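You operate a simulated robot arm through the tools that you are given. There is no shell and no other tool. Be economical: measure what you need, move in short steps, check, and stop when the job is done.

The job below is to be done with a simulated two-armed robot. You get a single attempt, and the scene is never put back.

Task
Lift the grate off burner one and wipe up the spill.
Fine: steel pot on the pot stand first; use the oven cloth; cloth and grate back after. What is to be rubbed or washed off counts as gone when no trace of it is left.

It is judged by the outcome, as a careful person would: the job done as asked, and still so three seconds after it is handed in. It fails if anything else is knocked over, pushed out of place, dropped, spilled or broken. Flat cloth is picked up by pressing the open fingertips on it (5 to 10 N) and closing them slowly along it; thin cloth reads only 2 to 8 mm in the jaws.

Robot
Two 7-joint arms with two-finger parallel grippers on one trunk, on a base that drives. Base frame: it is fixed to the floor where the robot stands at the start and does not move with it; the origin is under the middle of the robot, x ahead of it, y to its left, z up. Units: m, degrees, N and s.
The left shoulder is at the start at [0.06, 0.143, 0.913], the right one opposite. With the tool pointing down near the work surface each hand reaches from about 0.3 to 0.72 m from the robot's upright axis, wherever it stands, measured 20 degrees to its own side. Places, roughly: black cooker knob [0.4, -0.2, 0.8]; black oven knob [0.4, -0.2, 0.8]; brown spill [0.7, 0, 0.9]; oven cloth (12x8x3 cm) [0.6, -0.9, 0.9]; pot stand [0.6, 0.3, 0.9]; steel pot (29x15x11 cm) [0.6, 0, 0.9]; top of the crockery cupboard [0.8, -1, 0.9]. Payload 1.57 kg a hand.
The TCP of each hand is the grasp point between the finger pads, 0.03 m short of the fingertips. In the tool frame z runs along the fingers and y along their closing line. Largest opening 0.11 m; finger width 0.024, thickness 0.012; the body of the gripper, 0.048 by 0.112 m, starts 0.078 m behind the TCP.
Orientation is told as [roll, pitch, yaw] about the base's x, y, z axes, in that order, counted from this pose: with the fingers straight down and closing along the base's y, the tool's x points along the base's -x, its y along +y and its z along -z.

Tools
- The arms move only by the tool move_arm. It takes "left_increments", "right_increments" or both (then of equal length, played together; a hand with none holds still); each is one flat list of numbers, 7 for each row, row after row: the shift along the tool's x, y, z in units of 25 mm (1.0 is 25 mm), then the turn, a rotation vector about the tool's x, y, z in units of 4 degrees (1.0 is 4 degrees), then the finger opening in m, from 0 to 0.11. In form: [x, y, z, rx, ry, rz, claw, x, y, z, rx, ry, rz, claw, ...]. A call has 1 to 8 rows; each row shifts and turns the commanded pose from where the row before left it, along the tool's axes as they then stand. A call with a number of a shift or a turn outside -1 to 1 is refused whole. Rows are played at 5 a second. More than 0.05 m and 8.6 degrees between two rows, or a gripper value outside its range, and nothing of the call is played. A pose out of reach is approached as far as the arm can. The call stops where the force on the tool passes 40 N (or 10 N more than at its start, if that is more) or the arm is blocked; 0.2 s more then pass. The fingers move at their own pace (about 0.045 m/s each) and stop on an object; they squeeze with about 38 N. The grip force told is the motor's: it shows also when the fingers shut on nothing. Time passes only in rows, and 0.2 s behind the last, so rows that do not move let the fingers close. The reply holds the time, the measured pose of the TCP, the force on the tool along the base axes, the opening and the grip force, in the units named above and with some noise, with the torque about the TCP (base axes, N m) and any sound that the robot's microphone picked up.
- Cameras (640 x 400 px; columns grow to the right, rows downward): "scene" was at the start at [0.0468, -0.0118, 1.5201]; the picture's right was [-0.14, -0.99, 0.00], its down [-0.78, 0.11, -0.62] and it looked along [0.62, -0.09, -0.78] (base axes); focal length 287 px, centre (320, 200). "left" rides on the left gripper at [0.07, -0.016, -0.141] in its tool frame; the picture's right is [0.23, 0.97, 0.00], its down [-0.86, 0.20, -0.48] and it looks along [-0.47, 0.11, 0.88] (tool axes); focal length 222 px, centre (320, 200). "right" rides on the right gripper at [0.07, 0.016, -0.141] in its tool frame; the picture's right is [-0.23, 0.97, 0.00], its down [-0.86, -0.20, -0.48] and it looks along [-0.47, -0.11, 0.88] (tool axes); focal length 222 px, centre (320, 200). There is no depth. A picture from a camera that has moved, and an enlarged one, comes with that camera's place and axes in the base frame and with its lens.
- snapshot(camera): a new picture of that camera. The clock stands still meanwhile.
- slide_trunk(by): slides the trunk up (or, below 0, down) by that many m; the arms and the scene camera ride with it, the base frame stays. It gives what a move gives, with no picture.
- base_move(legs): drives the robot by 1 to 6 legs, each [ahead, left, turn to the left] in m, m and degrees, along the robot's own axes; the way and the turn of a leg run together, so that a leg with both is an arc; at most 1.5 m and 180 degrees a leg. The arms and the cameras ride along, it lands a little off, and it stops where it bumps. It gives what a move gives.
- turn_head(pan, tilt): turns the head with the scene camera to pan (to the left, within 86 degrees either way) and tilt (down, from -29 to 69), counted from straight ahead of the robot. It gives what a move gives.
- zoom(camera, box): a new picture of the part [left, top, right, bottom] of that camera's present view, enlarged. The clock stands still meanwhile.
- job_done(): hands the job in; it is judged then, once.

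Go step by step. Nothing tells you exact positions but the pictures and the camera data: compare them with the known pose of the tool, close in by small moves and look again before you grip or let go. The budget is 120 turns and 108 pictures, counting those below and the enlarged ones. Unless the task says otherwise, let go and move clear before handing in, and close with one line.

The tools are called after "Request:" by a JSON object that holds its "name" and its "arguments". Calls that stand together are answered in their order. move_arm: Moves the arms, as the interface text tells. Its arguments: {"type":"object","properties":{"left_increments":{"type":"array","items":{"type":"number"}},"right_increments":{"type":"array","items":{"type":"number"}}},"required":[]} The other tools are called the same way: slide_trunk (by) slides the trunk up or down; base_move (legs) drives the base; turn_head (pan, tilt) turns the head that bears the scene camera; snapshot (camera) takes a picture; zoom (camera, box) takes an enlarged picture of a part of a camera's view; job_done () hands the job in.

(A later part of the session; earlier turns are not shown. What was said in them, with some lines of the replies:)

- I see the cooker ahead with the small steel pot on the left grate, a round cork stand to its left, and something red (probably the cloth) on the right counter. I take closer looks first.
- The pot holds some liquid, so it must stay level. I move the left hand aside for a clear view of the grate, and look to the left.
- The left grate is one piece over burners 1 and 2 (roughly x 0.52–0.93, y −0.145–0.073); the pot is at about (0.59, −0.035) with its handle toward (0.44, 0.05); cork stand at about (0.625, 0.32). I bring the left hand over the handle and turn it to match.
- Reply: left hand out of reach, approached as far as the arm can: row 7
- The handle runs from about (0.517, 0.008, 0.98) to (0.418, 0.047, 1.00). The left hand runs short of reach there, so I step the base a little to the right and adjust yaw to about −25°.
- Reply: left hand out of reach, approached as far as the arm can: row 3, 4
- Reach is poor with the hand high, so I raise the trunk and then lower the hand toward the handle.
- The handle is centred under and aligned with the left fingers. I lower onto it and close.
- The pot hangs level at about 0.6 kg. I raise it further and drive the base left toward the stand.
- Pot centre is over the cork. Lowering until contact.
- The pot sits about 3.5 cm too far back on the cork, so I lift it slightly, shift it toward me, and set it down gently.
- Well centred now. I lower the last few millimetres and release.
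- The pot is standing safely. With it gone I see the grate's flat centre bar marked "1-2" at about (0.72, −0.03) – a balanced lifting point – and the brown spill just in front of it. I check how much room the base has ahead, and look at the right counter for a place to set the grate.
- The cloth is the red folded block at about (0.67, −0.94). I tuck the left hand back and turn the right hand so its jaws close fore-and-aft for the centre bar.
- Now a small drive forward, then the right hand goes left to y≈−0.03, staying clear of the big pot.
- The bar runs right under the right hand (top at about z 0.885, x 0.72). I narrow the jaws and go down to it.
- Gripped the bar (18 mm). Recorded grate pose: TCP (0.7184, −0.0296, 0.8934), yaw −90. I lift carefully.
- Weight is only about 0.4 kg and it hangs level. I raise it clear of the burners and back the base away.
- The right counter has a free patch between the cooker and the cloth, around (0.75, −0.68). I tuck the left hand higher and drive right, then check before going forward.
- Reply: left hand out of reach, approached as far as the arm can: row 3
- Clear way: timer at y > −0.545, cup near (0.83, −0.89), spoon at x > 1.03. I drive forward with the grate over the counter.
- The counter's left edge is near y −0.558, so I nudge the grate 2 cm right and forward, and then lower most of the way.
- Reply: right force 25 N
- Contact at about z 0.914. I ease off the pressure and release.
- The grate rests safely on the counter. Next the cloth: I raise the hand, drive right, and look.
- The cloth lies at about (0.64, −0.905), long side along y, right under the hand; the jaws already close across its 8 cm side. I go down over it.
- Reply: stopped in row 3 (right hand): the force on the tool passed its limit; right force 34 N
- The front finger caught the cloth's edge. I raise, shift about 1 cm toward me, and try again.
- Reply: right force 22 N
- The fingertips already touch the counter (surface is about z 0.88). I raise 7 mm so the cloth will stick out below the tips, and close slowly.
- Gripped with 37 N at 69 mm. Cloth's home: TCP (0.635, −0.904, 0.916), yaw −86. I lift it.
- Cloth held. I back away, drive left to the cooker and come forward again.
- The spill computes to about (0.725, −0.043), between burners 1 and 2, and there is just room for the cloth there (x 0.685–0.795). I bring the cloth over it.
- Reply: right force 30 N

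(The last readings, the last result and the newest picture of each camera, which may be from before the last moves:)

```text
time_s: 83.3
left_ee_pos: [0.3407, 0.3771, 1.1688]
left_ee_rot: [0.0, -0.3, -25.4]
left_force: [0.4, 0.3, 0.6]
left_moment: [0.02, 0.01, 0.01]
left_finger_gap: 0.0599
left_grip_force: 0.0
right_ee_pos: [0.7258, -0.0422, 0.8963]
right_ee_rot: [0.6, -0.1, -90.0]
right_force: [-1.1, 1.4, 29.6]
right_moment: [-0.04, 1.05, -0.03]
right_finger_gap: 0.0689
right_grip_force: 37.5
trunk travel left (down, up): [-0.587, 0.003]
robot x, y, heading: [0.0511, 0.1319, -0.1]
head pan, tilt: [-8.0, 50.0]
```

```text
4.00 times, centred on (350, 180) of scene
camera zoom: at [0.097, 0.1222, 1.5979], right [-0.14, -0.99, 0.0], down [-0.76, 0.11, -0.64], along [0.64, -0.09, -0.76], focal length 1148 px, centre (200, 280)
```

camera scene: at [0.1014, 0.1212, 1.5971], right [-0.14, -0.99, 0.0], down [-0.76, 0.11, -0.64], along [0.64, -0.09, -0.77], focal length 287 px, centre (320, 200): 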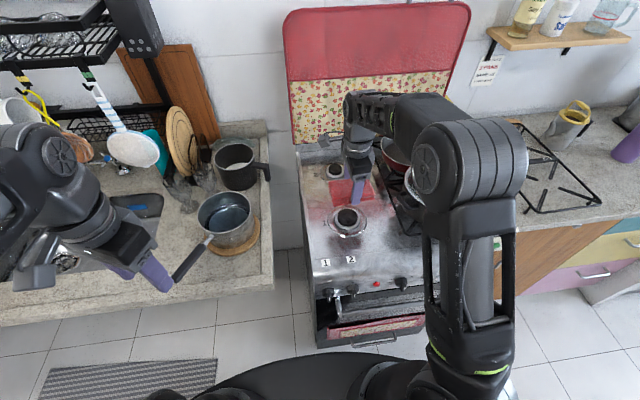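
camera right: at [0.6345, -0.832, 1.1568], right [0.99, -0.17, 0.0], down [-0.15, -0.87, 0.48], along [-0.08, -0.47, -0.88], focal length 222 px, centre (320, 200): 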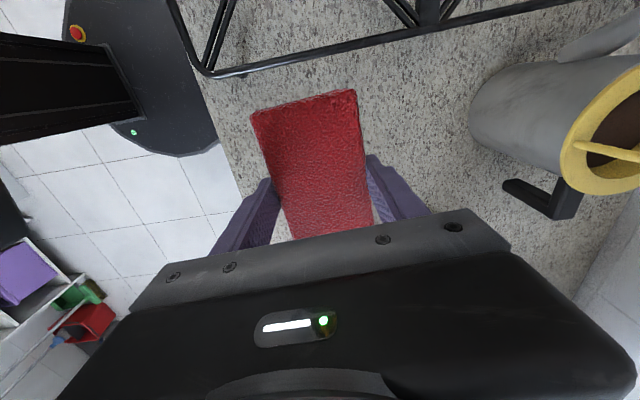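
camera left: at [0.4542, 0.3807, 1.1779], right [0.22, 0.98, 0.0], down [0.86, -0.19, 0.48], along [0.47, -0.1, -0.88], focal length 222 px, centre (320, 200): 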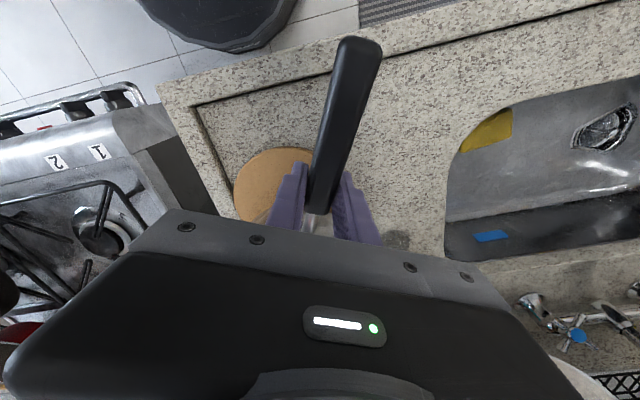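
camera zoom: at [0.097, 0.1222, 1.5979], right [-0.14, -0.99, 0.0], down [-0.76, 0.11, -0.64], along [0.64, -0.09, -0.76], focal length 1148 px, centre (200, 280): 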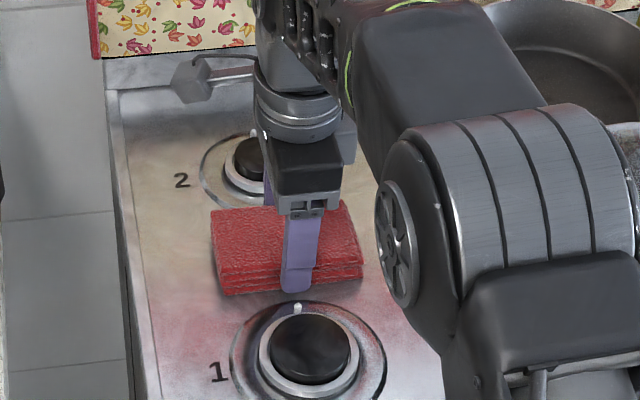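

Contact at z≈0.897. I ease to about 10 N and rub back and forth.

Request:
{"name": "move_arm", "arguments": {"right_increments": [0.4, 0, -0.16, 0, 0, 0, 0.03, 0.8, 0, 0, 0, 0, 0, 0.03, -0.8, 0, 0, 0, 0, 0, 0.03, -0.8, 0, 0, 0, 0, 0, 0.03, -0.6, 0, 0, 0, 0, 0, 0.03, 0.6, 0.2, 0, 0, 0, 0, 0.03, 0.8, 0, 0, 0, 0, 0, 0.03, 0.6, 0, 0, 0, 0, 0, 0.03]}}

Request:
{"name": "zoom", "arguments": {"camera": "scene", "box": [280, 130, 420, 230]}}

```text
time_s: 85.1
left_ee_pos: [0.3415, 0.3766, 1.167]
left_ee_rot: [0.0, -0.3, -25.4]
left_force: [0.7, -0.4, -0.1]
left_moment: [0.02, -0.01, 0.01]
left_finger_gap: 0.0599
left_grip_force: 0.0
right_ee_pos: [0.7297, -0.0211, 0.8961]
right_ee_rot: [0.3, -0.2, -90.0]
right_force: [-0.1, -9.8, 21.9]
right_moment: [-1.07, 0.42, 0.27]
right_finger_gap: 0.0688
right_grip_force: 37.6
trunk travel left (down, up): [-0.587, 0.003]
robot x, y, heading: [0.053, 0.1343, -0.2]
head pan, tilt: [-8.0, 50.0]
```

```text
4.00 times, centred on (350, 180) of scene
camera zoom: at [0.0978, 0.1206, 1.5973], right [-0.14, -0.99, 0.0], down [-0.76, 0.11, -0.64], along [0.64, -0.09, -0.77], focal length 1148 px, centre (200, 280)
```

zoom: 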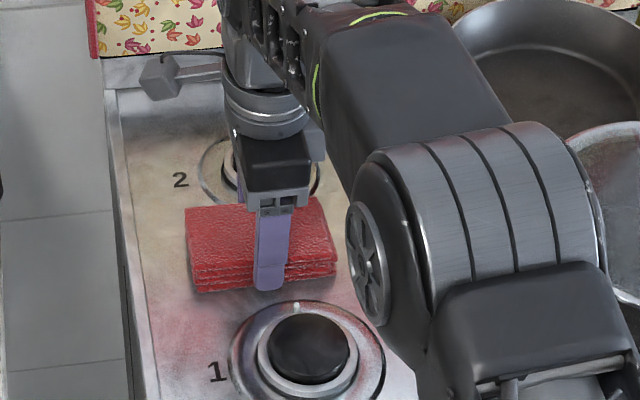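

Request:
{"name": "move_arm", "arguments": {"right_increments": [-0.8, 0.2, -0.1, 0, 0, 0, 0.03, -0.9, 0, 0, 0, 0, 0, 0.03, -0.6, 0, 0, 0, 0, 0, 0.03, 0.8, 0.2, 0, 0, 0, 0, 0.03, 0.9, 0, 0, 0, 0, 0, 0.03, -0.8, -0.4, 0, 0, 0, 0, 0.03, -0.8, -0.4, 0, 0, 0, 0, 0.03, 0.7, 0, 0, 0, 0, 0, 0.03]}}

Request:
{"name": "move_arm", "arguments": {"right_increments": [0, 0, -0.8, 0, 0, 0, 0.03, 0, -0.5, -0.8, 0, 0, 0, 0.03, 0, -1, -0.8, 0, 0, 0, 0.03, 0, -1, -0.8, 0, 0, 0, 0.03, 0, -1, 0, 0, 0, 0, 0.03, 0, -1, 0, 0, 0, 0, 0.03, 0, -1, 0, 0, 0, 0, 0.03, 0, -1, 0, 0, 0, 0, 0.03]}}

Request:
{"name": "zoom", "arguments": {"camera": "scene", "box": [280, 110, 420, 220]}}

```text
time_s: 86.9
left_ee_pos: [0.343, 0.377, 1.1673]
left_ee_rot: [0.0, -0.2, -25.4]
left_force: [-0.1, 0.0, 0.3]
left_moment: [0.02, -0.02, 0.01]
left_finger_gap: 0.06
left_grip_force: 0.1
right_ee_pos: [0.7197, -0.0547, 0.8978]
right_ee_rot: [0.2, -0.1, -90.0]
right_force: [0.9, -0.1, -1.0]
right_moment: [0.02, -0.01, 0.0]
right_finger_gap: 0.069
right_grip_force: 38.2
trunk travel left (down, up): [-0.587, 0.003]
robot x, y, heading: [0.0512, 0.1322, -0.2]
head pan, tilt: [-8.0, 50.0]
```

```text
time_s: 88.7
left_ee_pos: [0.3425, 0.3761, 1.1673]
left_ee_rot: [0.0, -0.2, -25.4]
left_force: [-0.4, 0.1, 0.7]
left_moment: [-0.01, -0.05, -0.02]
left_finger_gap: 0.0599
left_grip_force: 0.1
right_ee_pos: [0.5522, -0.0545, 0.9751]
right_ee_rot: [0.2, 0.1, -89.9]
right_force: [-0.3, 0.1, -0.4]
right_moment: [0.01, -0.01, -0.03]
right_finger_gap: 0.0686
right_grip_force: 37.6
trunk travel left (down, up): [-0.587, 0.003]
robot x, y, heading: [0.0521, 0.1331, -0.3]
head pan, tilt: [-8.0, 50.0]
```

```text
3.64 times, centred on (350, 165) of scene
camera zoom: at [0.0994, 0.121, 1.5972], right [-0.14, -0.99, 0.0], down [-0.76, 0.11, -0.64], along [0.64, -0.09, -0.77], focal length 1043 px, centre (211, 327)
```

zoom: 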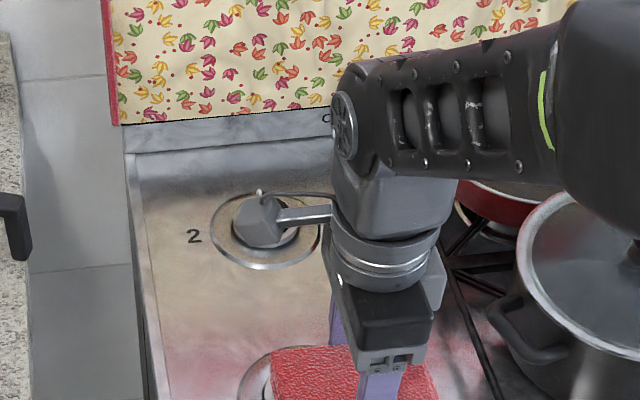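

The spill seems gone. I pull the hand back further for a full check.

Request:
{"name": "move_arm", "arguments": {"right_increments": [0, -1, -0.4, 0, 0, 0, 0.03, 0, -1, -0.4, 0, 0, 0, 0.03, 0, -1, -0.4, 0, 0, 0, 0.03, 0, -1, -0.4, 0, 0, 0, 0.03, 0, -1, 0, 0, 0, 0, 0.03, 0, -1, 0, 0, 0, 0, 0.03]}}

Request:
{"name": "zoom", "arguments": {"camera": "scene", "box": [290, 120, 410, 210]}}

Request:
{"name": "snapshot", "arguments": {"camera": "right"}}

```text
time_s: 90.1
left_ee_pos: [0.3431, 0.3758, 1.1667]
left_ee_rot: [0.1, -0.3, -25.4]
left_force: [0.1, -0.3, -0.4]
left_moment: [0.01, -0.01, 0.03]
left_finger_gap: 0.0602
left_grip_force: 0.1
right_ee_pos: [0.4056, -0.0532, 1.0166]
right_ee_rot: [0.3, -0.2, -90.0]
right_force: [0.2, 0.3, -0.9]
right_moment: [0.02, 0.0, -0.01]
right_finger_gap: 0.0688
right_grip_force: 37.6
trunk travel left (down, up): [-0.587, 0.003]
robot x, y, heading: [0.0508, 0.1297, -0.2]
head pan, tilt: [-8.0, 50.0]
```

```text
4.44 times, centred on (350, 165) of scene
camera zoom: at [0.0993, 0.1208, 1.5972], right [-0.14, -0.99, 0.0], down [-0.76, 0.11, -0.64], along [0.64, -0.09, -0.77], focal length 1275 px, centre (187, 356)
```

zoom: 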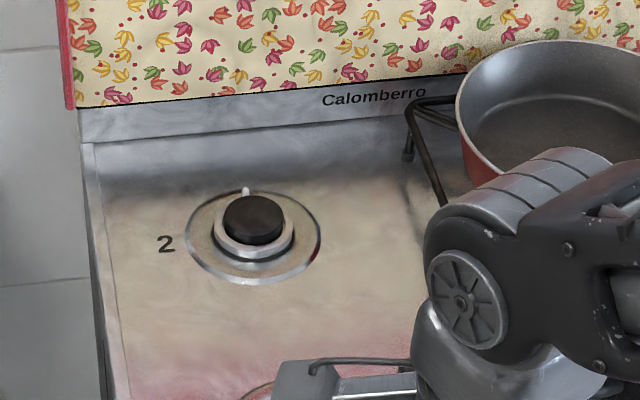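

```text
48 pictures are left
camera right: at [0.4224, 0.017, 1.1563], right [0.97, -0.23, 0.0], down [-0.2, -0.85, 0.48], along [-0.11, -0.47, -0.88], focal length 222 px, centre (320, 200)
```

right: 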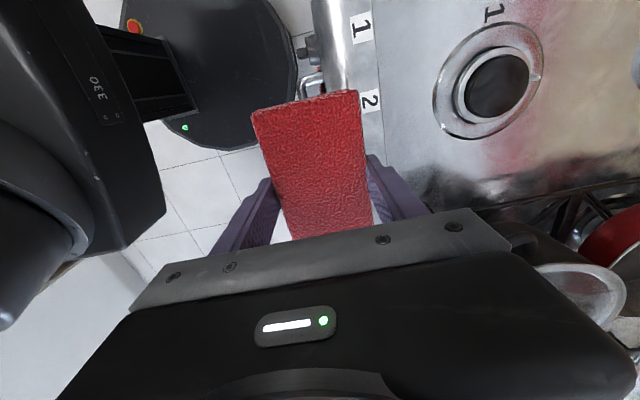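

Request:
{"name": "zoom", "arguments": {"camera": "right", "box": [420, 0, 640, 140]}}

Request:
{"name": "base_move", "arguments": {"legs": [[-0.3, 0, 0]]}}

Request:
{"name": "zoom", "arguments": {"camera": "scene", "box": [290, 80, 410, 170]}}

```text
2.86 times, centred on (530, 70) of right
camera zoom: at [0.4224, 0.017, 1.1563], right [0.97, -0.23, 0.0], down [-0.2, -0.85, 0.48], along [-0.11, -0.47, -0.88], focal length 635 px, centre (-280, 571)
```

zoom: 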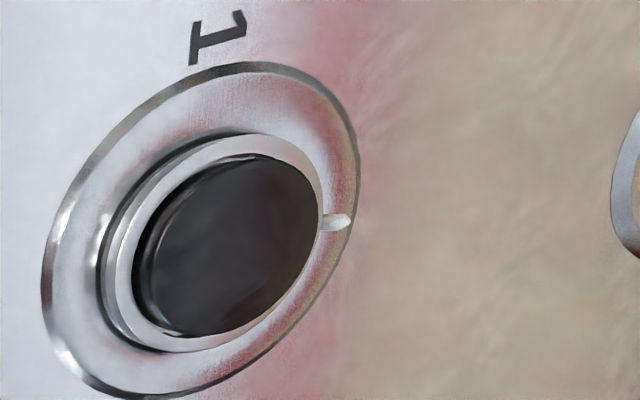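

```text
time_s: 92.1
left_ee_pos: [0.0384, 0.3781, 1.1669]
left_ee_rot: [0.2, -0.1, -25.3]
left_force: [-0.5, 0.0, -0.2]
left_moment: [-0.03, -0.03, 0.02]
left_finger_gap: 0.06
left_grip_force: 0.0
right_ee_pos: [0.1039, -0.052, 1.016]
right_ee_rot: [0.2, -0.1, -89.9]
right_force: [0.1, 0.1, -0.4]
right_moment: [-0.02, -0.01, 0.0]
right_finger_gap: 0.0687
right_grip_force: 38.0
trunk travel left (down, up): [-0.587, 0.003]
robot x, y, heading: [-0.2501, 0.1314, 0.1]
head pan, tilt: [-8.0, 50.0]
```

```text
4.44 times, centred on (350, 125) of scene
camera zoom: at [-0.2046, 0.1221, 1.5972], right [-0.14, -0.99, 0.0], down [-0.76, 0.11, -0.64], along [0.64, -0.09, -0.77], focal length 1275 px, centre (187, 533)
```

zoom: 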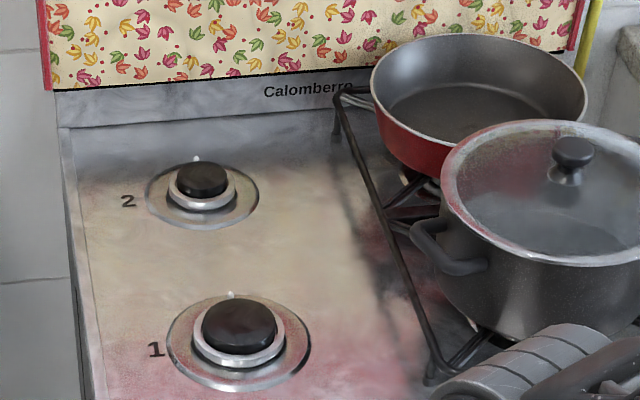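

No brown left between or around the burners. I return the cloth: drive right, re-extend the arm, and go forward over its place.

Request:
{"name": "base_move", "arguments": {"legs": [[0, -0.43, 0], [0, -0.43, 0]]}}

Request:
{"name": "move_arm", "arguments": {"right_increments": [0, 1, 0, 0, 0, 0, 0.03, 0, 1, 0, 0, 0, 0, 0.03, 0, 1, 0, 0, 0, 0, 0.03, 0, 1, 0, 0, 0, 0, 0.03, 0, 1, 0, 0, 0, 0, 0.03, 0, 1, 0, 0, 0, 0, 0.03, 0, 1, 0, 0, 0, 0, 0.03, 0, 1, 0, 0, 0, 0, 0.03]}}

Request:
{"name": "base_move", "arguments": {"legs": [[0.29, 0, 0]]}}

Request:
{"name": "turn_head", "arguments": {"pan": -14, "tilt": 48}}

Request:
{"name": "snapshot", "arguments": {"camera": "scene"}}

```text
time_s: 97.0
left_ee_pos: [0.0429, -0.4801, 1.1661]
left_ee_rot: [0.1, -0.1, -24.6]
left_force: [0.4, -1.4, 0.4]
left_moment: [0.01, 0.0, -0.02]
left_finger_gap: 0.06
left_grip_force: 0.1
right_ee_pos: [0.1118, -0.91, 1.0163]
right_ee_rot: [0.1, 0.0, -89.4]
right_force: [-0.3, -0.1, -1.2]
right_moment: [0.03, 0.02, 0.01]
right_finger_gap: 0.0688
right_grip_force: 37.7
trunk travel left (down, up): [-0.587, 0.003]
robot x, y, heading: [-0.2434, -0.7297, 0.6]
head pan, tilt: [-8.0, 50.0]
```

```text
time_s: 98.8
left_ee_pos: [0.0438, -0.479, 1.1671]
left_ee_rot: [0.0, -0.2, -24.8]
left_force: [-0.1, -0.1, 0.3]
left_moment: [-0.02, 0.02, 0.02]
left_finger_gap: 0.06
left_grip_force: 0.1
right_ee_pos: [0.3105, -0.9043, 1.0162]
right_ee_rot: [0.0, -0.1, -89.3]
right_force: [0.9, -1.0, -0.6]
right_moment: [-0.02, -0.01, -0.02]
right_finger_gap: 0.0689
right_grip_force: 37.8
trunk travel left (down, up): [-0.587, 0.003]
robot x, y, heading: [-0.2427, -0.7266, 0.4]
head pan, tilt: [-8.0, 50.0]
```

```text
time_s: 100.8
left_ee_pos: [0.3342, -0.477, 1.1658]
left_ee_rot: [-0.1, -0.1, -24.7]
left_force: [-0.2, -0.8, 0.5]
left_moment: [0.01, 0.06, 0.0]
left_finger_gap: 0.0599
left_grip_force: 0.1
right_ee_pos: [0.6007, -0.9025, 1.0145]
right_ee_rot: [0.1, -0.1, -89.4]
right_force: [-0.3, -0.4, -0.7]
right_moment: [0.02, 0.0, -0.01]
right_finger_gap: 0.0686
right_grip_force: 39.0
trunk travel left (down, up): [-0.587, 0.003]
robot x, y, heading: [0.043, -0.7253, 0.5]
head pan, tilt: [-8.0, 50.0]
```

```text
time_s: 101.5
left_ee_pos: [0.3318, -0.4771, 1.1671]
left_ee_rot: [0.1, -0.3, -24.7]
left_force: [-0.3, 0.5, 0.8]
left_moment: [0.0, -0.02, 0.0]
left_finger_gap: 0.0598
left_grip_force: 0.1
right_ee_pos: [0.6003, -0.9022, 1.0157]
right_ee_rot: [0.1, -0.1, -89.3]
right_force: [-0.1, 0.3, -0.4]
right_moment: [-0.01, -0.01, -0.03]
right_finger_gap: 0.0687
right_grip_force: 38.4
trunk travel left (down, up): [-0.587, 0.003]
robot x, y, heading: [0.0466, -0.7243, 0.6]
head pan, tilt: [-14.0, 48.0]
```

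```text
45 pictures are left
camera scene: at [0.0929, -0.7434, 1.5999], right [-0.23, -0.97, 0.0], down [-0.72, 0.17, -0.67], along [0.65, -0.16, -0.74], focal length 287 px, centre (320, 200)
```

scene: 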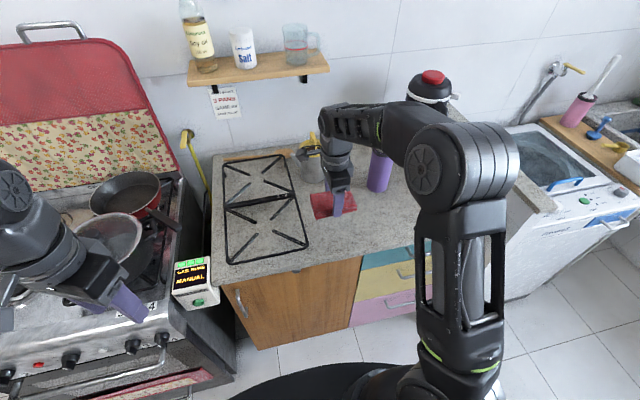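

Request:
{"name": "move_arm", "arguments": {"right_increments": [0, 0.7, 0, 0, 0, 0, 0.03, 0, 0.7, 0, 0, 0, 0, 0.03, -0.05, 0, 0.9, 0, 0, -0.75, 0.03, 0, 0, 0.9, 0, 0, 0, 0.03, 0, 0, 0.9, 0, 0, 0, 0.03, 0, 0, 0.9, 0, 0, 0, 0.03, 0, 0, 0.2, 0, 0, 0, 0.03]}}

Request:
{"name": "move_arm", "arguments": {"right_increments": [0, 0, 0.12, 0, 0, 0, 0.03]}}

Request:
{"name": "snapshot", "arguments": {"camera": "right"}}

```text
time_s: 103.0
left_ee_pos: [0.3332, -0.4768, 1.1669]
left_ee_rot: [0.0, -0.2, -24.7]
left_force: [-0.2, 0.0, 0.2]
left_moment: [0.02, -0.04, -0.02]
left_finger_gap: 0.06
left_grip_force: 0.0
right_ee_pos: [0.6362, -0.9038, 0.9206]
right_ee_rot: [0.1, -0.2, -86.5]
right_force: [1.0, -0.2, -0.7]
right_moment: [0.01, 0.01, -0.02]
right_finger_gap: 0.069
right_grip_force: 37.9
trunk travel left (down, up): [-0.587, 0.003]
robot x, y, heading: [0.0437, -0.7236, 0.5]
head pan, tilt: [-14.0, 48.0]
```

```text
time_s: 103.5
left_ee_pos: [0.3333, -0.4766, 1.1673]
left_ee_rot: [0.0, -0.2, -24.6]
left_force: [-1.1, -0.5, 0.7]
left_moment: [0.0, 0.01, -0.02]
left_finger_gap: 0.0599
left_grip_force: 0.1
right_ee_pos: [0.6361, -0.9029, 0.9192]
right_ee_rot: [0.1, -0.1, -86.4]
right_force: [-1.0, -0.4, 0.1]
right_moment: [-0.02, -0.03, 0.02]
right_finger_gap: 0.0687
right_grip_force: 38.2
trunk travel left (down, up): [-0.587, 0.003]
robot x, y, heading: [0.0483, -0.7229, 0.5]
head pan, tilt: [-14.0, 48.0]
```

```text
44 pictures are left
camera right: at [0.6483, -0.832, 1.0592], right [0.99, -0.17, 0.0], down [-0.15, -0.87, 0.48], along [-0.08, -0.47, -0.88], focal length 222 px, centre (320, 200)
```

right: 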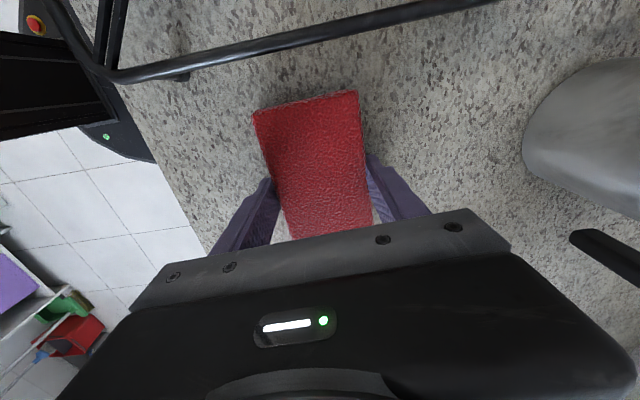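

Right over the home spot, so I lower the last 3 mm, open, and rise.

Request:
{"name": "move_arm", "arguments": {"right_increments": [0, 0, 0.15, 0, 0, 0, 0.03, 0, 0, 0, 0, 0, 0, 0.08, 0, 0, 0, 0, 0, 0, 0.1, 0, 0, 0, 0, 0, 0, 0.11, 0, 0, 0, 0, 0, 0, 0.11, 0, 0, -0.3, 0, 0, 0, 0.11, 0, 0, -0.7, 0, 0, 0, 0.11, 0, 0, -0.9, 0, 0, 0, 0.11]}}

Request:
{"name": "move_arm", "arguments": {"right_increments": [0, 0, -0.9, 0, 0, 0, 0.11, 0, 0, -0.9, 0, 0, 0, 0.11, 0, 0, -0.8, 0, 0, -0.05, 0.11, 0, 0, 0, 0, 0, 0.85, 0.06]}}

Request:
{"name": "snapshot", "arguments": {"camera": "right"}}

Request:
{"name": "snapshot", "arguments": {"camera": "scene"}}

```text
time_s: 105.2
left_ee_pos: [0.3317, -0.4762, 1.1675]
left_ee_rot: [0.1, -0.1, -24.7]
left_force: [0.0, -0.4, -0.2]
left_moment: [0.02, -0.01, 0.0]
left_finger_gap: 0.06
left_grip_force: 0.0
right_ee_pos: [0.6354, -0.9039, 0.9631]
right_ee_rot: [0.1, 0.0, -86.4]
right_force: [-0.7, 0.0, 0.1]
right_moment: [-0.02, -0.01, -0.02]
right_finger_gap: 0.11
right_grip_force: 0.0
trunk travel left (down, up): [-0.587, 0.003]
robot x, y, heading: [0.0446, -0.7253, 0.6]
head pan, tilt: [-14.0, 48.0]
```

```text
time_s: 106.2
left_ee_pos: [0.3331, -0.4764, 1.1663]
left_ee_rot: [-0.2, -0.3, -24.7]
left_force: [-0.1, 0.2, -0.3]
left_moment: [0.03, -0.02, 0.01]
left_finger_gap: 0.0601
left_grip_force: 0.1
right_ee_pos: [0.6365, -0.904, 1.0269]
right_ee_rot: [0.1, 0.0, -89.7]
right_force: [-0.3, 0.5, -0.9]
right_moment: [-0.01, -0.02, 0.02]
right_finger_gap: 0.0759
right_grip_force: 0.2
trunk travel left (down, up): [-0.587, 0.003]
robot x, y, heading: [0.0396, -0.725, 0.7]
head pan, tilt: [-14.0, 48.0]
```

```text
43 pictures are left
camera right: at [0.6523, -0.8333, 1.167], right [0.98, -0.22, 0.0], down [-0.19, -0.86, 0.48], along [-0.1, -0.47, -0.88], focal length 222 px, centre (320, 200)
```

right: 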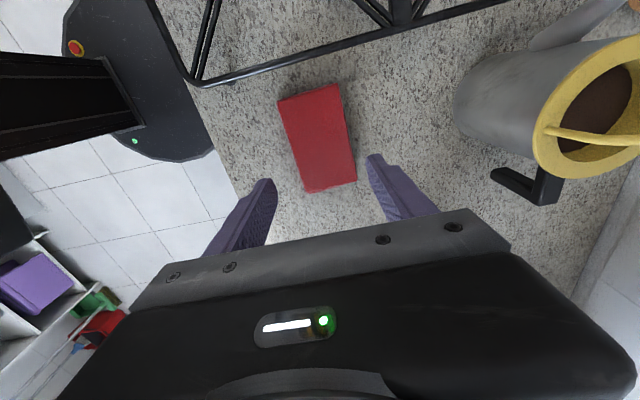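

```text
42 pictures are left
camera scene: at [0.0935, -0.7433, 1.5999], right [-0.23, -0.97, 0.0], down [-0.72, 0.17, -0.67], along [0.65, -0.16, -0.74], focal length 287 px, centre (320, 200)
```

scene: 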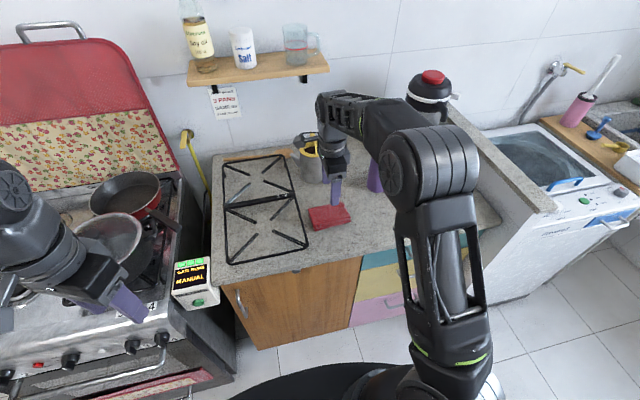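

Cloth is back in place. Now the grate: drive left and go to the recorded release pose (0.732, −0.691).

Request:
{"name": "base_move", "arguments": {"legs": [[0, 0.21, 0]]}}

Request:
{"name": "move_arm", "arguments": {"right_increments": [0, 0.95, 0, 0, 0, 0, 0.05, 0, 0.95, 0, 0, 0, 0, 0.05, 0, 0.95, 0, 0, 0, 0, 0.05, 0, 0.9, 0, 0, 0, 0, 0.05]}}

Request:
{"name": "snapshot", "arguments": {"camera": "right"}}

```text
time_s: 107.9
left_ee_pos: [0.3311, -0.2622, 1.1663]
left_ee_rot: [0.0, -0.2, -24.7]
left_force: [0.0, 0.3, 0.5]
left_moment: [-0.08, 0.0, 0.0]
left_finger_gap: 0.0599
left_grip_force: 0.0
right_ee_pos: [0.6348, -0.6915, 1.0278]
right_ee_rot: [0.2, -0.1, -89.6]
right_force: [-0.1, -0.5, 0.4]
right_moment: [0.0, -0.04, 0.0]
right_finger_gap: 0.0599
right_grip_force: 0.0
trunk travel left (down, up): [-0.587, 0.003]
robot x, y, heading: [0.0413, -0.5135, 0.7]
head pan, tilt: [-14.0, 48.0]
```

```text
time_s: 108.9
left_ee_pos: [0.3309, -0.2649, 1.1662]
left_ee_rot: [0.1, -0.2, -24.7]
left_force: [0.3, -0.9, 0.3]
left_moment: [-0.01, -0.01, 0.01]
left_finger_gap: 0.0599
left_grip_force: 0.0
right_ee_pos: [0.7045, -0.6899, 1.0292]
right_ee_rot: [0.2, -0.1, -89.6]
right_force: [-0.5, 0.4, 0.4]
right_moment: [0.05, 0.0, -0.01]
right_finger_gap: 0.0503
right_grip_force: 0.1
right hand out of reach, approached as far as the arm can: row 4
trunk travel left (down, up): [-0.587, 0.003]
robot x, y, heading: [0.0428, -0.5112, 0.5]
head pan, tilt: [-14.0, 48.0]
```

```text
41 pictures are left
camera right: at [0.721, -0.6192, 1.1693], right [0.98, -0.22, 0.0], down [-0.19, -0.86, 0.48], along [-0.1, -0.47, -0.88], focal length 222 px, centre (320, 200)
```

right: 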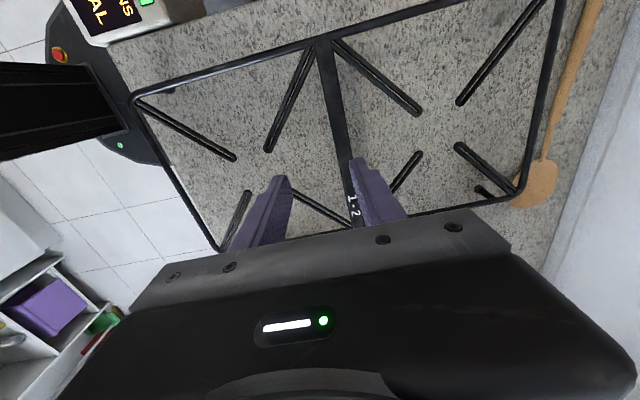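

Request:
{"name": "move_arm", "arguments": {"right_increments": [0, 0, 0.9, 0, 0, 0, 0.05, 0, 0, 0.9, 0, 0, 0, 0.05, -0.04, 0.5, 0, 0, 0, 0, 0.05, 0, 0.5, 0, 0, 0, 0, 0.05]}}

Request:
{"name": "snapshot", "arguments": {"camera": "right"}}

```text
time_s: 109.9
left_ee_pos: [0.3314, -0.2636, 1.1662]
left_ee_rot: [0.0, -0.2, -24.7]
left_force: [0.5, 0.2, -0.2]
left_moment: [0.03, 0.04, 0.01]
left_finger_gap: 0.0598
left_grip_force: 0.1
right_ee_pos: [0.7295, -0.6917, 0.9827]
right_ee_rot: [0.2, 0.0, -89.6]
right_force: [-0.8, 0.4, -0.1]
right_moment: [0.0, -0.02, 0.02]
right_finger_gap: 0.0501
right_grip_force: 0.1
trunk travel left (down, up): [-0.587, 0.003]
robot x, y, heading: [0.0411, -0.5141, 0.3]
head pan, tilt: [-14.0, 48.0]
```

```text
40 pictures are left
camera right: at [0.7458, -0.6212, 1.1224], right [0.98, -0.22, 0.0], down [-0.19, -0.86, 0.48], along [-0.1, -0.47, -0.88], focal length 222 px, centre (320, 200)
```

right: 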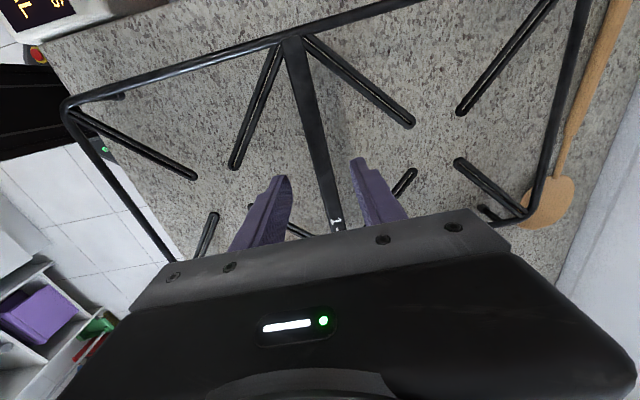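

Same view as at release; I go down and grip the bar.

Request:
{"name": "move_arm", "arguments": {"right_increments": [0, 0.06, 0.8, 0, 0, -0.12, 0.05, 0, 0, 0.8, 0, 0, 0, 0.05, 0, 0, 0.7, 0, 0, 0, 0.05, 0, 0, 0.37, 0, 0, 0, 0.05, 0, 0, 0, 0, 0, 0, 0.03, 0, 0, 0, 0, 0, 0, 0.015, 0, 0, 0, 0, 0, 0, 0.0, 0, 0, 0, 0, 0, 0, 0.0]}}

Request:
{"name": "move_arm", "arguments": {"right_increments": [0, 0, -0.2, 0, 0, 0, 0, 0, 0, -0.3, 0, 0, 0, 0, 0, 0, -0.6, 0, 0, 0, 0, 0, 0, -0.8, 0, 0, 0, 0]}}

Request:
{"name": "snapshot", "arguments": {"camera": "right"}}

```text
time_s: 111.7
left_ee_pos: [0.3324, -0.2645, 1.1675]
left_ee_rot: [-0.1, -0.2, -24.7]
left_force: [0.3, -0.5, 0.3]
left_moment: [0.0, 0.01, 0.01]
left_finger_gap: 0.0601
left_grip_force: 0.1
right_ee_pos: [0.7319, -0.6914, 0.9168]
right_ee_rot: [0.1, -0.1, -89.2]
right_force: [1.0, -0.6, 0.4]
right_moment: [0.01, -0.02, 0.15]
right_finger_gap: 0.0177
right_grip_force: 30.0
trunk travel left (down, up): [-0.587, 0.003]
robot x, y, heading: [0.0436, -0.5124, 0.3]
head pan, tilt: [-14.0, 48.0]
```

```text
time_s: 112.7
left_ee_pos: [0.3307, -0.2656, 1.1663]
left_ee_rot: [0.0, -0.3, -24.7]
left_force: [0.0, -0.7, 0.7]
left_moment: [0.0, -0.01, 0.01]
left_finger_gap: 0.06
left_grip_force: 0.1
right_ee_pos: [0.7302, -0.6942, 0.9651]
right_ee_rot: [0.1, 0.0, -89.1]
right_force: [0.3, -0.3, -4.5]
right_moment: [0.05, 0.01, 0.0]
right_finger_gap: 0.0178
right_grip_force: 32.7
trunk travel left (down, up): [-0.587, 0.003]
robot x, y, heading: [0.0396, -0.5127, 0.4]
head pan, tilt: [-14.0, 48.0]
```

```text
39 pictures are left
camera right: at [0.7466, -0.6229, 1.1048], right [0.98, -0.21, 0.0], down [-0.19, -0.86, 0.48], along [-0.1, -0.47, -0.88], focal length 222 px, centre (320, 200)
```

right: 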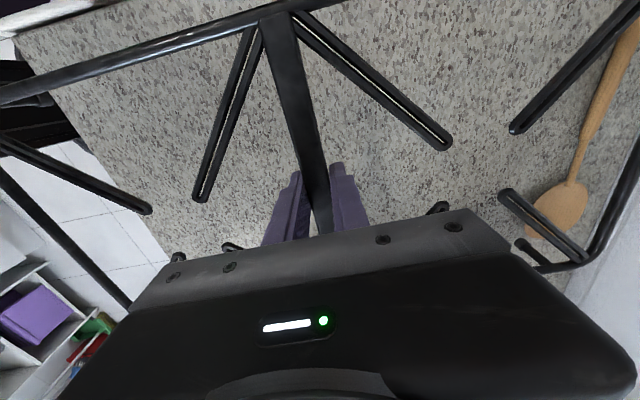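

Regripped as before. I drive it back: back off, left, and then check before approaching.

Request:
{"name": "base_move", "arguments": {"legs": [[-0.28, 0, 0], [-0.28, 0, -0.4], [0, 0.33, 0], [0, 0.33, 0]]}}

Request:
{"name": "turn_head", "arguments": {"pan": -8, "tilt": 50}}

Request:
{"name": "snapshot", "arguments": {"camera": "scene"}}

```text
time_s: 119.8
left_ee_pos: [-0.2166, 0.3922, 1.1662]
left_ee_rot: [0.0, -0.2, -25.6]
left_force: [1.2, 0.4, -0.3]
left_moment: [-0.04, 0.04, 0.0]
left_finger_gap: 0.0598
left_grip_force: 0.0
right_ee_pos: [0.1762, -0.0426, 0.9641]
right_ee_rot: [0.0, -0.1, -89.9]
right_force: [-0.4, 0.9, -3.7]
right_moment: [0.06, 0.04, -0.03]
right_finger_gap: 0.0177
right_grip_force: 32.7
trunk travel left (down, up): [-0.587, 0.003]
robot x, y, heading: [-0.5101, 0.1526, -0.3]
head pan, tilt: [-14.0, 48.0]
```

```text
time_s: 120.4
left_ee_pos: [-0.2161, 0.3911, 1.1659]
left_ee_rot: [0.1, -0.1, -25.6]
left_force: [-0.3, -0.7, -0.1]
left_moment: [0.0, -0.01, -0.03]
left_finger_gap: 0.0601
left_grip_force: 0.1
right_ee_pos: [0.1761, -0.0431, 0.9637]
right_ee_rot: [0.0, -0.2, -89.9]
right_force: [-0.3, 0.1, -3.9]
right_moment: [0.02, 0.01, -0.03]
right_finger_gap: 0.0179
right_grip_force: 32.5
trunk travel left (down, up): [-0.587, 0.003]
robot x, y, heading: [-0.5072, 0.1484, -0.4]
head pan, tilt: [-8.0, 50.0]
```

```text
38 pictures are left
camera scene: at [-0.4601, 0.1364, 1.5972], right [-0.15, -0.99, 0.0], down [-0.76, 0.11, -0.64], along [0.64, -0.09, -0.77], focal length 287 px, centre (320, 200)
```

scene: 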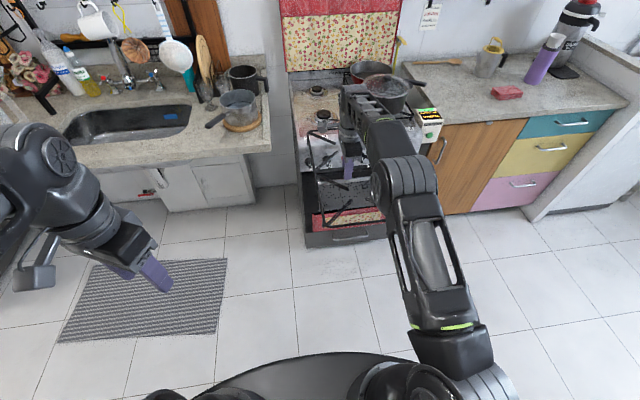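

Request:
{"name": "base_move", "arguments": {"legs": [[0.05, 0.014, 0.3], [0.25, 0, 0], [0.235, 0, 0]]}}

Request:
{"name": "snapshot", "arguments": {"camera": "right"}}

Request:
{"name": "zoom", "arguments": {"camera": "scene", "box": [260, 100, 440, 230]}}

```text
time_s: 124.2
left_ee_pos: [0.328, 0.4063, 1.1667]
left_ee_rot: [0.0, -0.1, -25.2]
left_force: [0.1, -0.5, -0.1]
left_moment: [0.0, 0.01, 0.03]
left_finger_gap: 0.0602
left_grip_force: 0.1
right_ee_pos: [0.7242, -0.0252, 0.9647]
right_ee_rot: [0.1, -0.1, -89.6]
right_force: [-0.6, -0.9, -4.8]
right_moment: [0.05, 0.04, -0.01]
right_finger_gap: 0.0175
right_grip_force: 32.8
trunk travel left (down, up): [-0.587, 0.003]
robot x, y, heading: [0.0323, 0.163, -0.0]
head pan, tilt: [-8.0, 50.0]
```

```text
37 pictures are left
camera right: at [0.7401, 0.0461, 1.1039], right [0.98, -0.22, 0.0], down [-0.19, -0.86, 0.48], along [-0.1, -0.47, -0.88], focal length 222 px, centre (320, 200)
```

right: 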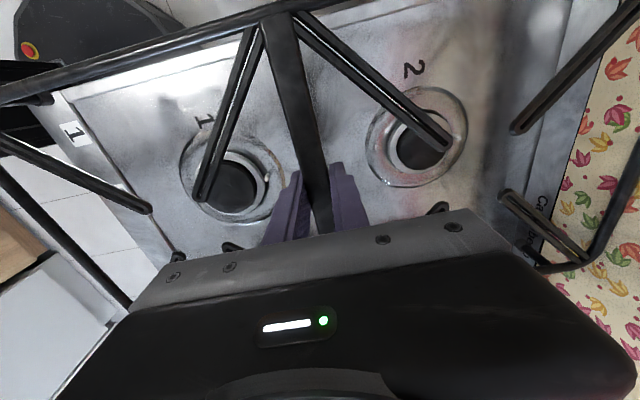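

```text
3.08 times, centred on (350, 165) of scene
camera zoom: at [0.0862, 0.1514, 1.5971], right [-0.14, -0.99, 0.0], down [-0.76, 0.11, -0.64], along [0.64, -0.09, -0.77], focal length 883 px, centre (228, 308)
```

zoom: 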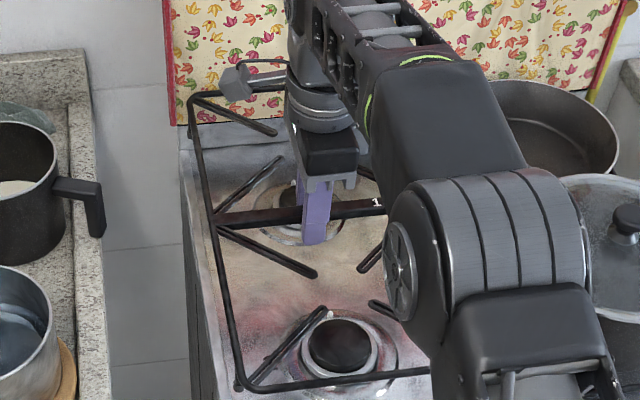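

Now the final alignment to the recorded pose, and down most of the way.

Request:
{"name": "move_arm", "arguments": {"right_increments": [-0.18, -0.23, 0, 0, 0, 0.1, 0, 0, 0, 0.6, 0, 0, 0, 0, 0, 0, 0.6, 0, 0, 0, 0, 0, 0, 0.6, 0, 0, 0, 0, 0, 0, 0.5, 0, 0, 0, 0]}}

Request:
{"name": "snapshot", "arguments": {"camera": "right"}}

```text
time_s: 125.4
left_ee_pos: [0.3263, 0.4077, 1.1662]
left_ee_rot: [0.2, -0.2, -25.2]
left_force: [0.3, 0.1, 0.7]
left_moment: [-0.02, -0.02, 0.02]
left_finger_gap: 0.0601
left_grip_force: 0.1
right_ee_pos: [0.7174, -0.0291, 0.9065]
right_ee_rot: [0.1, -0.1, -90.0]
right_force: [0.6, -0.5, -4.6]
right_moment: [0.03, -0.01, 0.02]
right_finger_gap: 0.0179
right_grip_force: 32.4
trunk travel left (down, up): [-0.587, 0.003]
robot x, y, heading: [0.0356, 0.1615, 0.1]
head pan, tilt: [-8.0, 50.0]
```

```text
35 pictures are left
camera right: at [0.7331, 0.041, 1.0466], right [0.97, -0.23, 0.0], down [-0.2, -0.85, 0.48], along [-0.11, -0.47, -0.88], focal length 222 px, centre (320, 200)
```

right: 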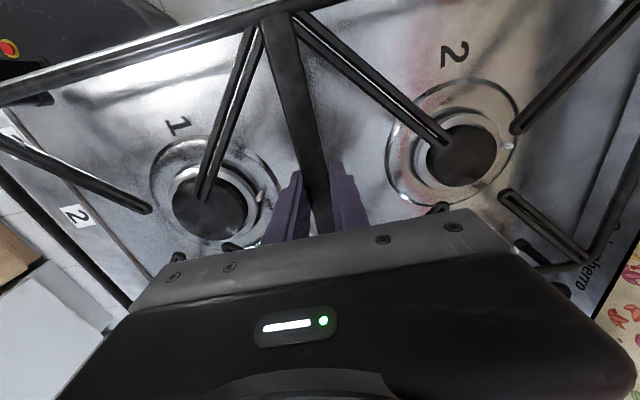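

Request:
{"name": "move_arm", "arguments": {"right_increments": [0, 0.03, 0.2, 0, 0, 0, 0, 0, 0, 0.15, 0, 0, 0, 0]}}

Request:
{"name": "move_arm", "arguments": {"right_increments": [0, 0, 0.1, 0, 0, 0, 0]}}

```text
time_s: 126.0
left_ee_pos: [0.3267, 0.407, 1.1663]
left_ee_rot: [0.1, -0.2, -25.1]
left_force: [-0.3, -0.3, 0.0]
left_moment: [0.0, 0.03, 0.02]
left_finger_gap: 0.0598
left_grip_force: 0.2
right_ee_pos: [0.7182, -0.0308, 0.8976]
right_ee_rot: [0.3, 0.0, -89.9]
right_force: [0.2, 0.4, -4.4]
right_moment: [0.05, 0.03, -0.01]
right_finger_gap: 0.0176
right_grip_force: 32.8
trunk travel left (down, up): [-0.587, 0.003]
robot x, y, heading: [0.0346, 0.1632, 0.2]
head pan, tilt: [-8.0, 50.0]
```

```text
time_s: 126.4
left_ee_pos: [0.3257, 0.4071, 1.166]
left_ee_rot: [0.1, -0.2, -25.2]
left_force: [-0.4, -1.0, 1.0]
left_moment: [-0.01, 0.0, 0.03]
left_finger_gap: 0.06
left_grip_force: 0.1
right_ee_pos: [0.7171, -0.0292, 0.897]
right_ee_rot: [0.2, 0.0, -90.0]
right_force: [-0.3, -1.8, -0.3]
right_moment: [0.38, 0.13, 0.07]
right_finger_gap: 0.018
right_grip_force: 32.6
trunk travel left (down, up): [-0.587, 0.003]
robot x, y, heading: [0.0371, 0.1646, 0.1]
head pan, tilt: [-8.0, 50.0]
```

Just touching. One more small step down, then a look before release.

Request:
{"name": "move_arm", "arguments": {"right_increments": [0, 0, 0.06, 0, 0, 0, 0, 0, 0, 0, 0, 0, 0, 0]}}

Request:
{"name": "zoom", "arguments": {"camera": "scene", "box": [260, 110, 440, 240]}}

```text
time_s: 127.0
left_ee_pos: [0.3259, 0.4062, 1.1669]
left_ee_rot: [0.1, -0.2, -25.2]
left_force: [-0.3, -0.7, 0.5]
left_moment: [-0.02, -0.02, 0.01]
left_finger_gap: 0.06
left_grip_force: 0.1
right_ee_pos: [0.7185, -0.0301, 0.8963]
right_ee_rot: [0.4, -0.1, -89.9]
right_force: [2.6, -3.5, 13.3]
right_moment: [0.38, 0.26, 0.01]
right_finger_gap: 0.018
right_grip_force: 33.0
trunk travel left (down, up): [-0.587, 0.003]
robot x, y, heading: [0.0345, 0.1589, -0.1]
head pan, tilt: [-8.0, 50.0]
```

```text
3.08 times, centred on (350, 175) of scene
camera zoom: at [0.0831, 0.1513, 1.5974], right [-0.14, -0.99, 0.0], down [-0.76, 0.11, -0.64], along [0.64, -0.09, -0.77], focal length 883 px, centre (228, 277)
```

zoom: 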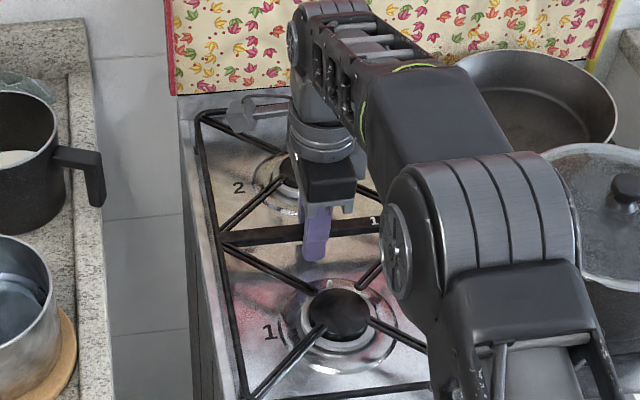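

The grate is seated. I release, rise, and pull back to inspect.

Request:
{"name": "move_arm", "arguments": {"right_increments": [0, 0, -0.06, 0, 0, 0, 0, 0, 0, 0, 0, 0, 0, 0.03, 0, 0, 0, 0, 0, 0, 0.05, 0, 0, -0.3, 0, 0, 0, 0.05, 0, 0, -0.8, 0, 0, 0, 0.05, 0, 0, -0.9, 0, 0, 0, 0.05, 0, -0.4, -0.9, 0, 0, 0, 0.05, 0, -0.8, -0.6, 0, 0, 0, 0.05]}}

Request:
{"name": "move_arm", "arguments": {"right_increments": [0, -1, 0, 0, 0, 0, 0.05, 0, -1, -0.4, 0, 0, 0, 0.05, 0, -1, -0.4, 0, 0, 0, 0.05, 0, -1, -0.4, 0, 0, 0, 0.05, 0, -1, -0.4, 0, 0, 0, 0.05, 0, -1, 0, 0, 0, 0, 0.05, 0, -1, 0, 0, 0, 0, 0.05, 0, -1, 0, 0, 0, 0, 0.05]}}

Request:
{"name": "base_move", "arguments": {"legs": [[-0.25, 0, 0]]}}

Request:
{"name": "snapshot", "arguments": {"camera": "scene"}}

Request:
{"name": "zoom", "arguments": {"camera": "scene", "box": [280, 80, 420, 190]}}

```text
time_s: 128.8
left_ee_pos: [0.3272, 0.4073, 1.1671]
left_ee_rot: [0.1, -0.2, -25.1]
left_force: [-0.1, -0.8, 0.2]
left_moment: [0.03, 0.0, -0.01]
left_finger_gap: 0.0597
left_grip_force: 0.1
right_ee_pos: [0.687, -0.0285, 0.9824]
right_ee_rot: [0.3, -0.1, -89.9]
right_force: [0.6, -0.3, -0.2]
right_moment: [-0.03, -0.04, -0.01]
right_finger_gap: 0.0499
right_grip_force: 0.1
trunk travel left (down, up): [-0.587, 0.003]
robot x, y, heading: [0.0344, 0.1639, 0.2]
head pan, tilt: [-8.0, 50.0]
```

```text
time_s: 130.6
left_ee_pos: [0.3253, 0.4066, 1.1673]
left_ee_rot: [0.0, -0.1, -25.2]
left_force: [-0.1, -0.2, -0.1]
left_moment: [0.0, 0.02, 0.02]
left_finger_gap: 0.0601
left_grip_force: 0.0
right_ee_pos: [0.4862, -0.0291, 1.0245]
right_ee_rot: [0.3, -0.1, -89.9]
right_force: [0.7, 0.2, -0.2]
right_moment: [0.01, -0.01, -0.02]
right_finger_gap: 0.05
right_grip_force: 0.0
trunk travel left (down, up): [-0.587, 0.003]
robot x, y, heading: [0.033, 0.1631, -0.3]
head pan, tilt: [-8.0, 50.0]
```

```text
time_s: 132.4
left_ee_pos: [0.0755, 0.4093, 1.1666]
left_ee_rot: [0.2, -0.3, -24.9]
left_force: [-0.3, 0.7, 0.8]
left_moment: [0.0, -0.06, 0.0]
left_finger_gap: 0.0603
left_grip_force: 0.1
right_ee_pos: [0.2388, -0.0274, 1.0252]
right_ee_rot: [0.1, -0.1, -89.6]
right_force: [0.8, -0.4, 0.1]
right_moment: [0.02, -0.03, 0.02]
right_finger_gap: 0.05
right_grip_force: 0.1
trunk travel left (down, up): [-0.587, 0.003]
robot x, y, heading: [-0.2157, 0.1642, 0.0]
head pan, tilt: [-8.0, 50.0]
```

```text
33 pictures are left
camera scene: at [-0.1668, 0.1511, 1.5972], right [-0.14, -0.99, 0.0], down [-0.76, 0.1, -0.64], along [0.64, -0.09, -0.77], focal length 287 px, centre (320, 200)
```

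scene: 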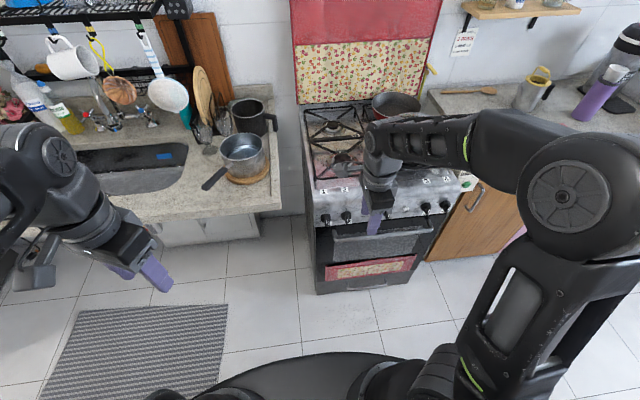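

```text
3.64 times, centred on (350, 135) of scene
camera zoom: at [-0.1668, 0.1511, 1.5972], right [-0.14, -0.99, 0.0], down [-0.76, 0.1, -0.64], along [0.64, -0.09, -0.77], focal length 1043 px, centre (211, 436)
```

zoom: 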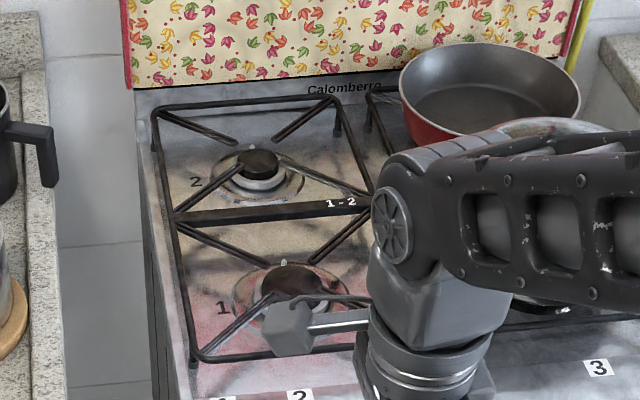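

Grate looks in place and no brown is visible. I move the right hand aside for one last full check.

Request:
{"name": "move_arm", "arguments": {"right_increments": [-1, 0, -0.5, 0, 0, 0, 0.05, -1, 0, -0.5, 0, 0, 0, 0.05, -1, 0, -0.5, 0, 0, 0, 0.05, -1, 0, 0, 0, 0, 0, 0.05, -1, 0, 0, 0, 0, 0, 0.05, -1, 0, 0, 0, 0, 0, 0.05, -1, 0, 0, 0, 0, 0, 0.05, -1, 0, 0, 0, 0, 0, 0.05]}}

Request:
{"name": "zoom", "arguments": {"camera": "scene", "box": [280, 80, 420, 190]}}

Request:
{"name": "zoom", "arguments": {"camera": "scene", "box": [180, 70, 310, 210]}}

```text
time_s: 134.2
left_ee_pos: [0.0762, 0.4083, 1.1662]
left_ee_rot: [0.0, -0.2, -25.0]
left_force: [-0.8, 0.4, -0.4]
left_moment: [-0.03, 0.02, 0.0]
left_finger_gap: 0.0602
left_grip_force: 0.2
right_ee_pos: [0.2406, -0.2281, 1.0622]
right_ee_rot: [0.3, -0.1, -89.7]
right_force: [-0.4, 0.7, -0.2]
right_moment: [0.0, 0.0, 0.03]
right_finger_gap: 0.0501
right_grip_force: 0.1
trunk travel left (down, up): [-0.587, 0.003]
robot x, y, heading: [-0.2102, 0.1605, -0.2]
head pan, tilt: [-8.0, 50.0]
```

```text
3.64 times, centred on (350, 135) of scene
camera zoom: at [-0.1653, 0.1506, 1.5972], right [-0.14, -0.99, 0.0], down [-0.76, 0.1, -0.64], along [0.64, -0.09, -0.77], focal length 1043 px, centre (211, 436)
```

zoom: 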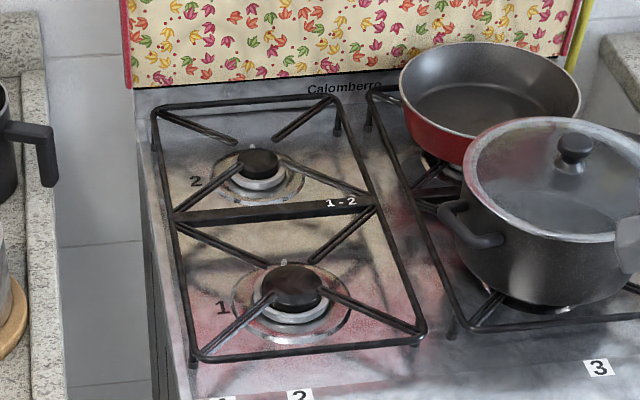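

```text
2.86 times, centred on (245, 140) of scene
camera zoom: at [-0.1653, 0.1506, 1.5972], right [-0.14, -0.99, 0.0], down [-0.76, 0.1, -0.64], along [0.64, -0.09, -0.77], focal length 820 px, centre (534, 371)
```

zoom: 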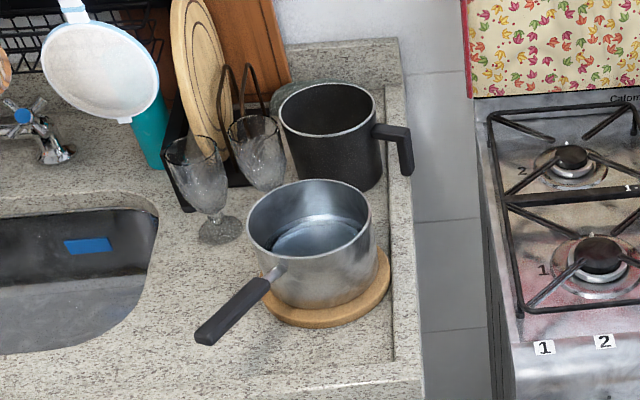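

Everything is in place: the pot is on the stand, the grate is back over clean metal, the cloth is home and both hands are clear. Handing in.

Request:
{"name": "job_done", "arguments": {}}

```text
The job is handed in.
```

The spill by burner one is wiped up with no trace left in the pictures; the steel pot is on the pot stand, and the grate and the oven cloth are back in their places.
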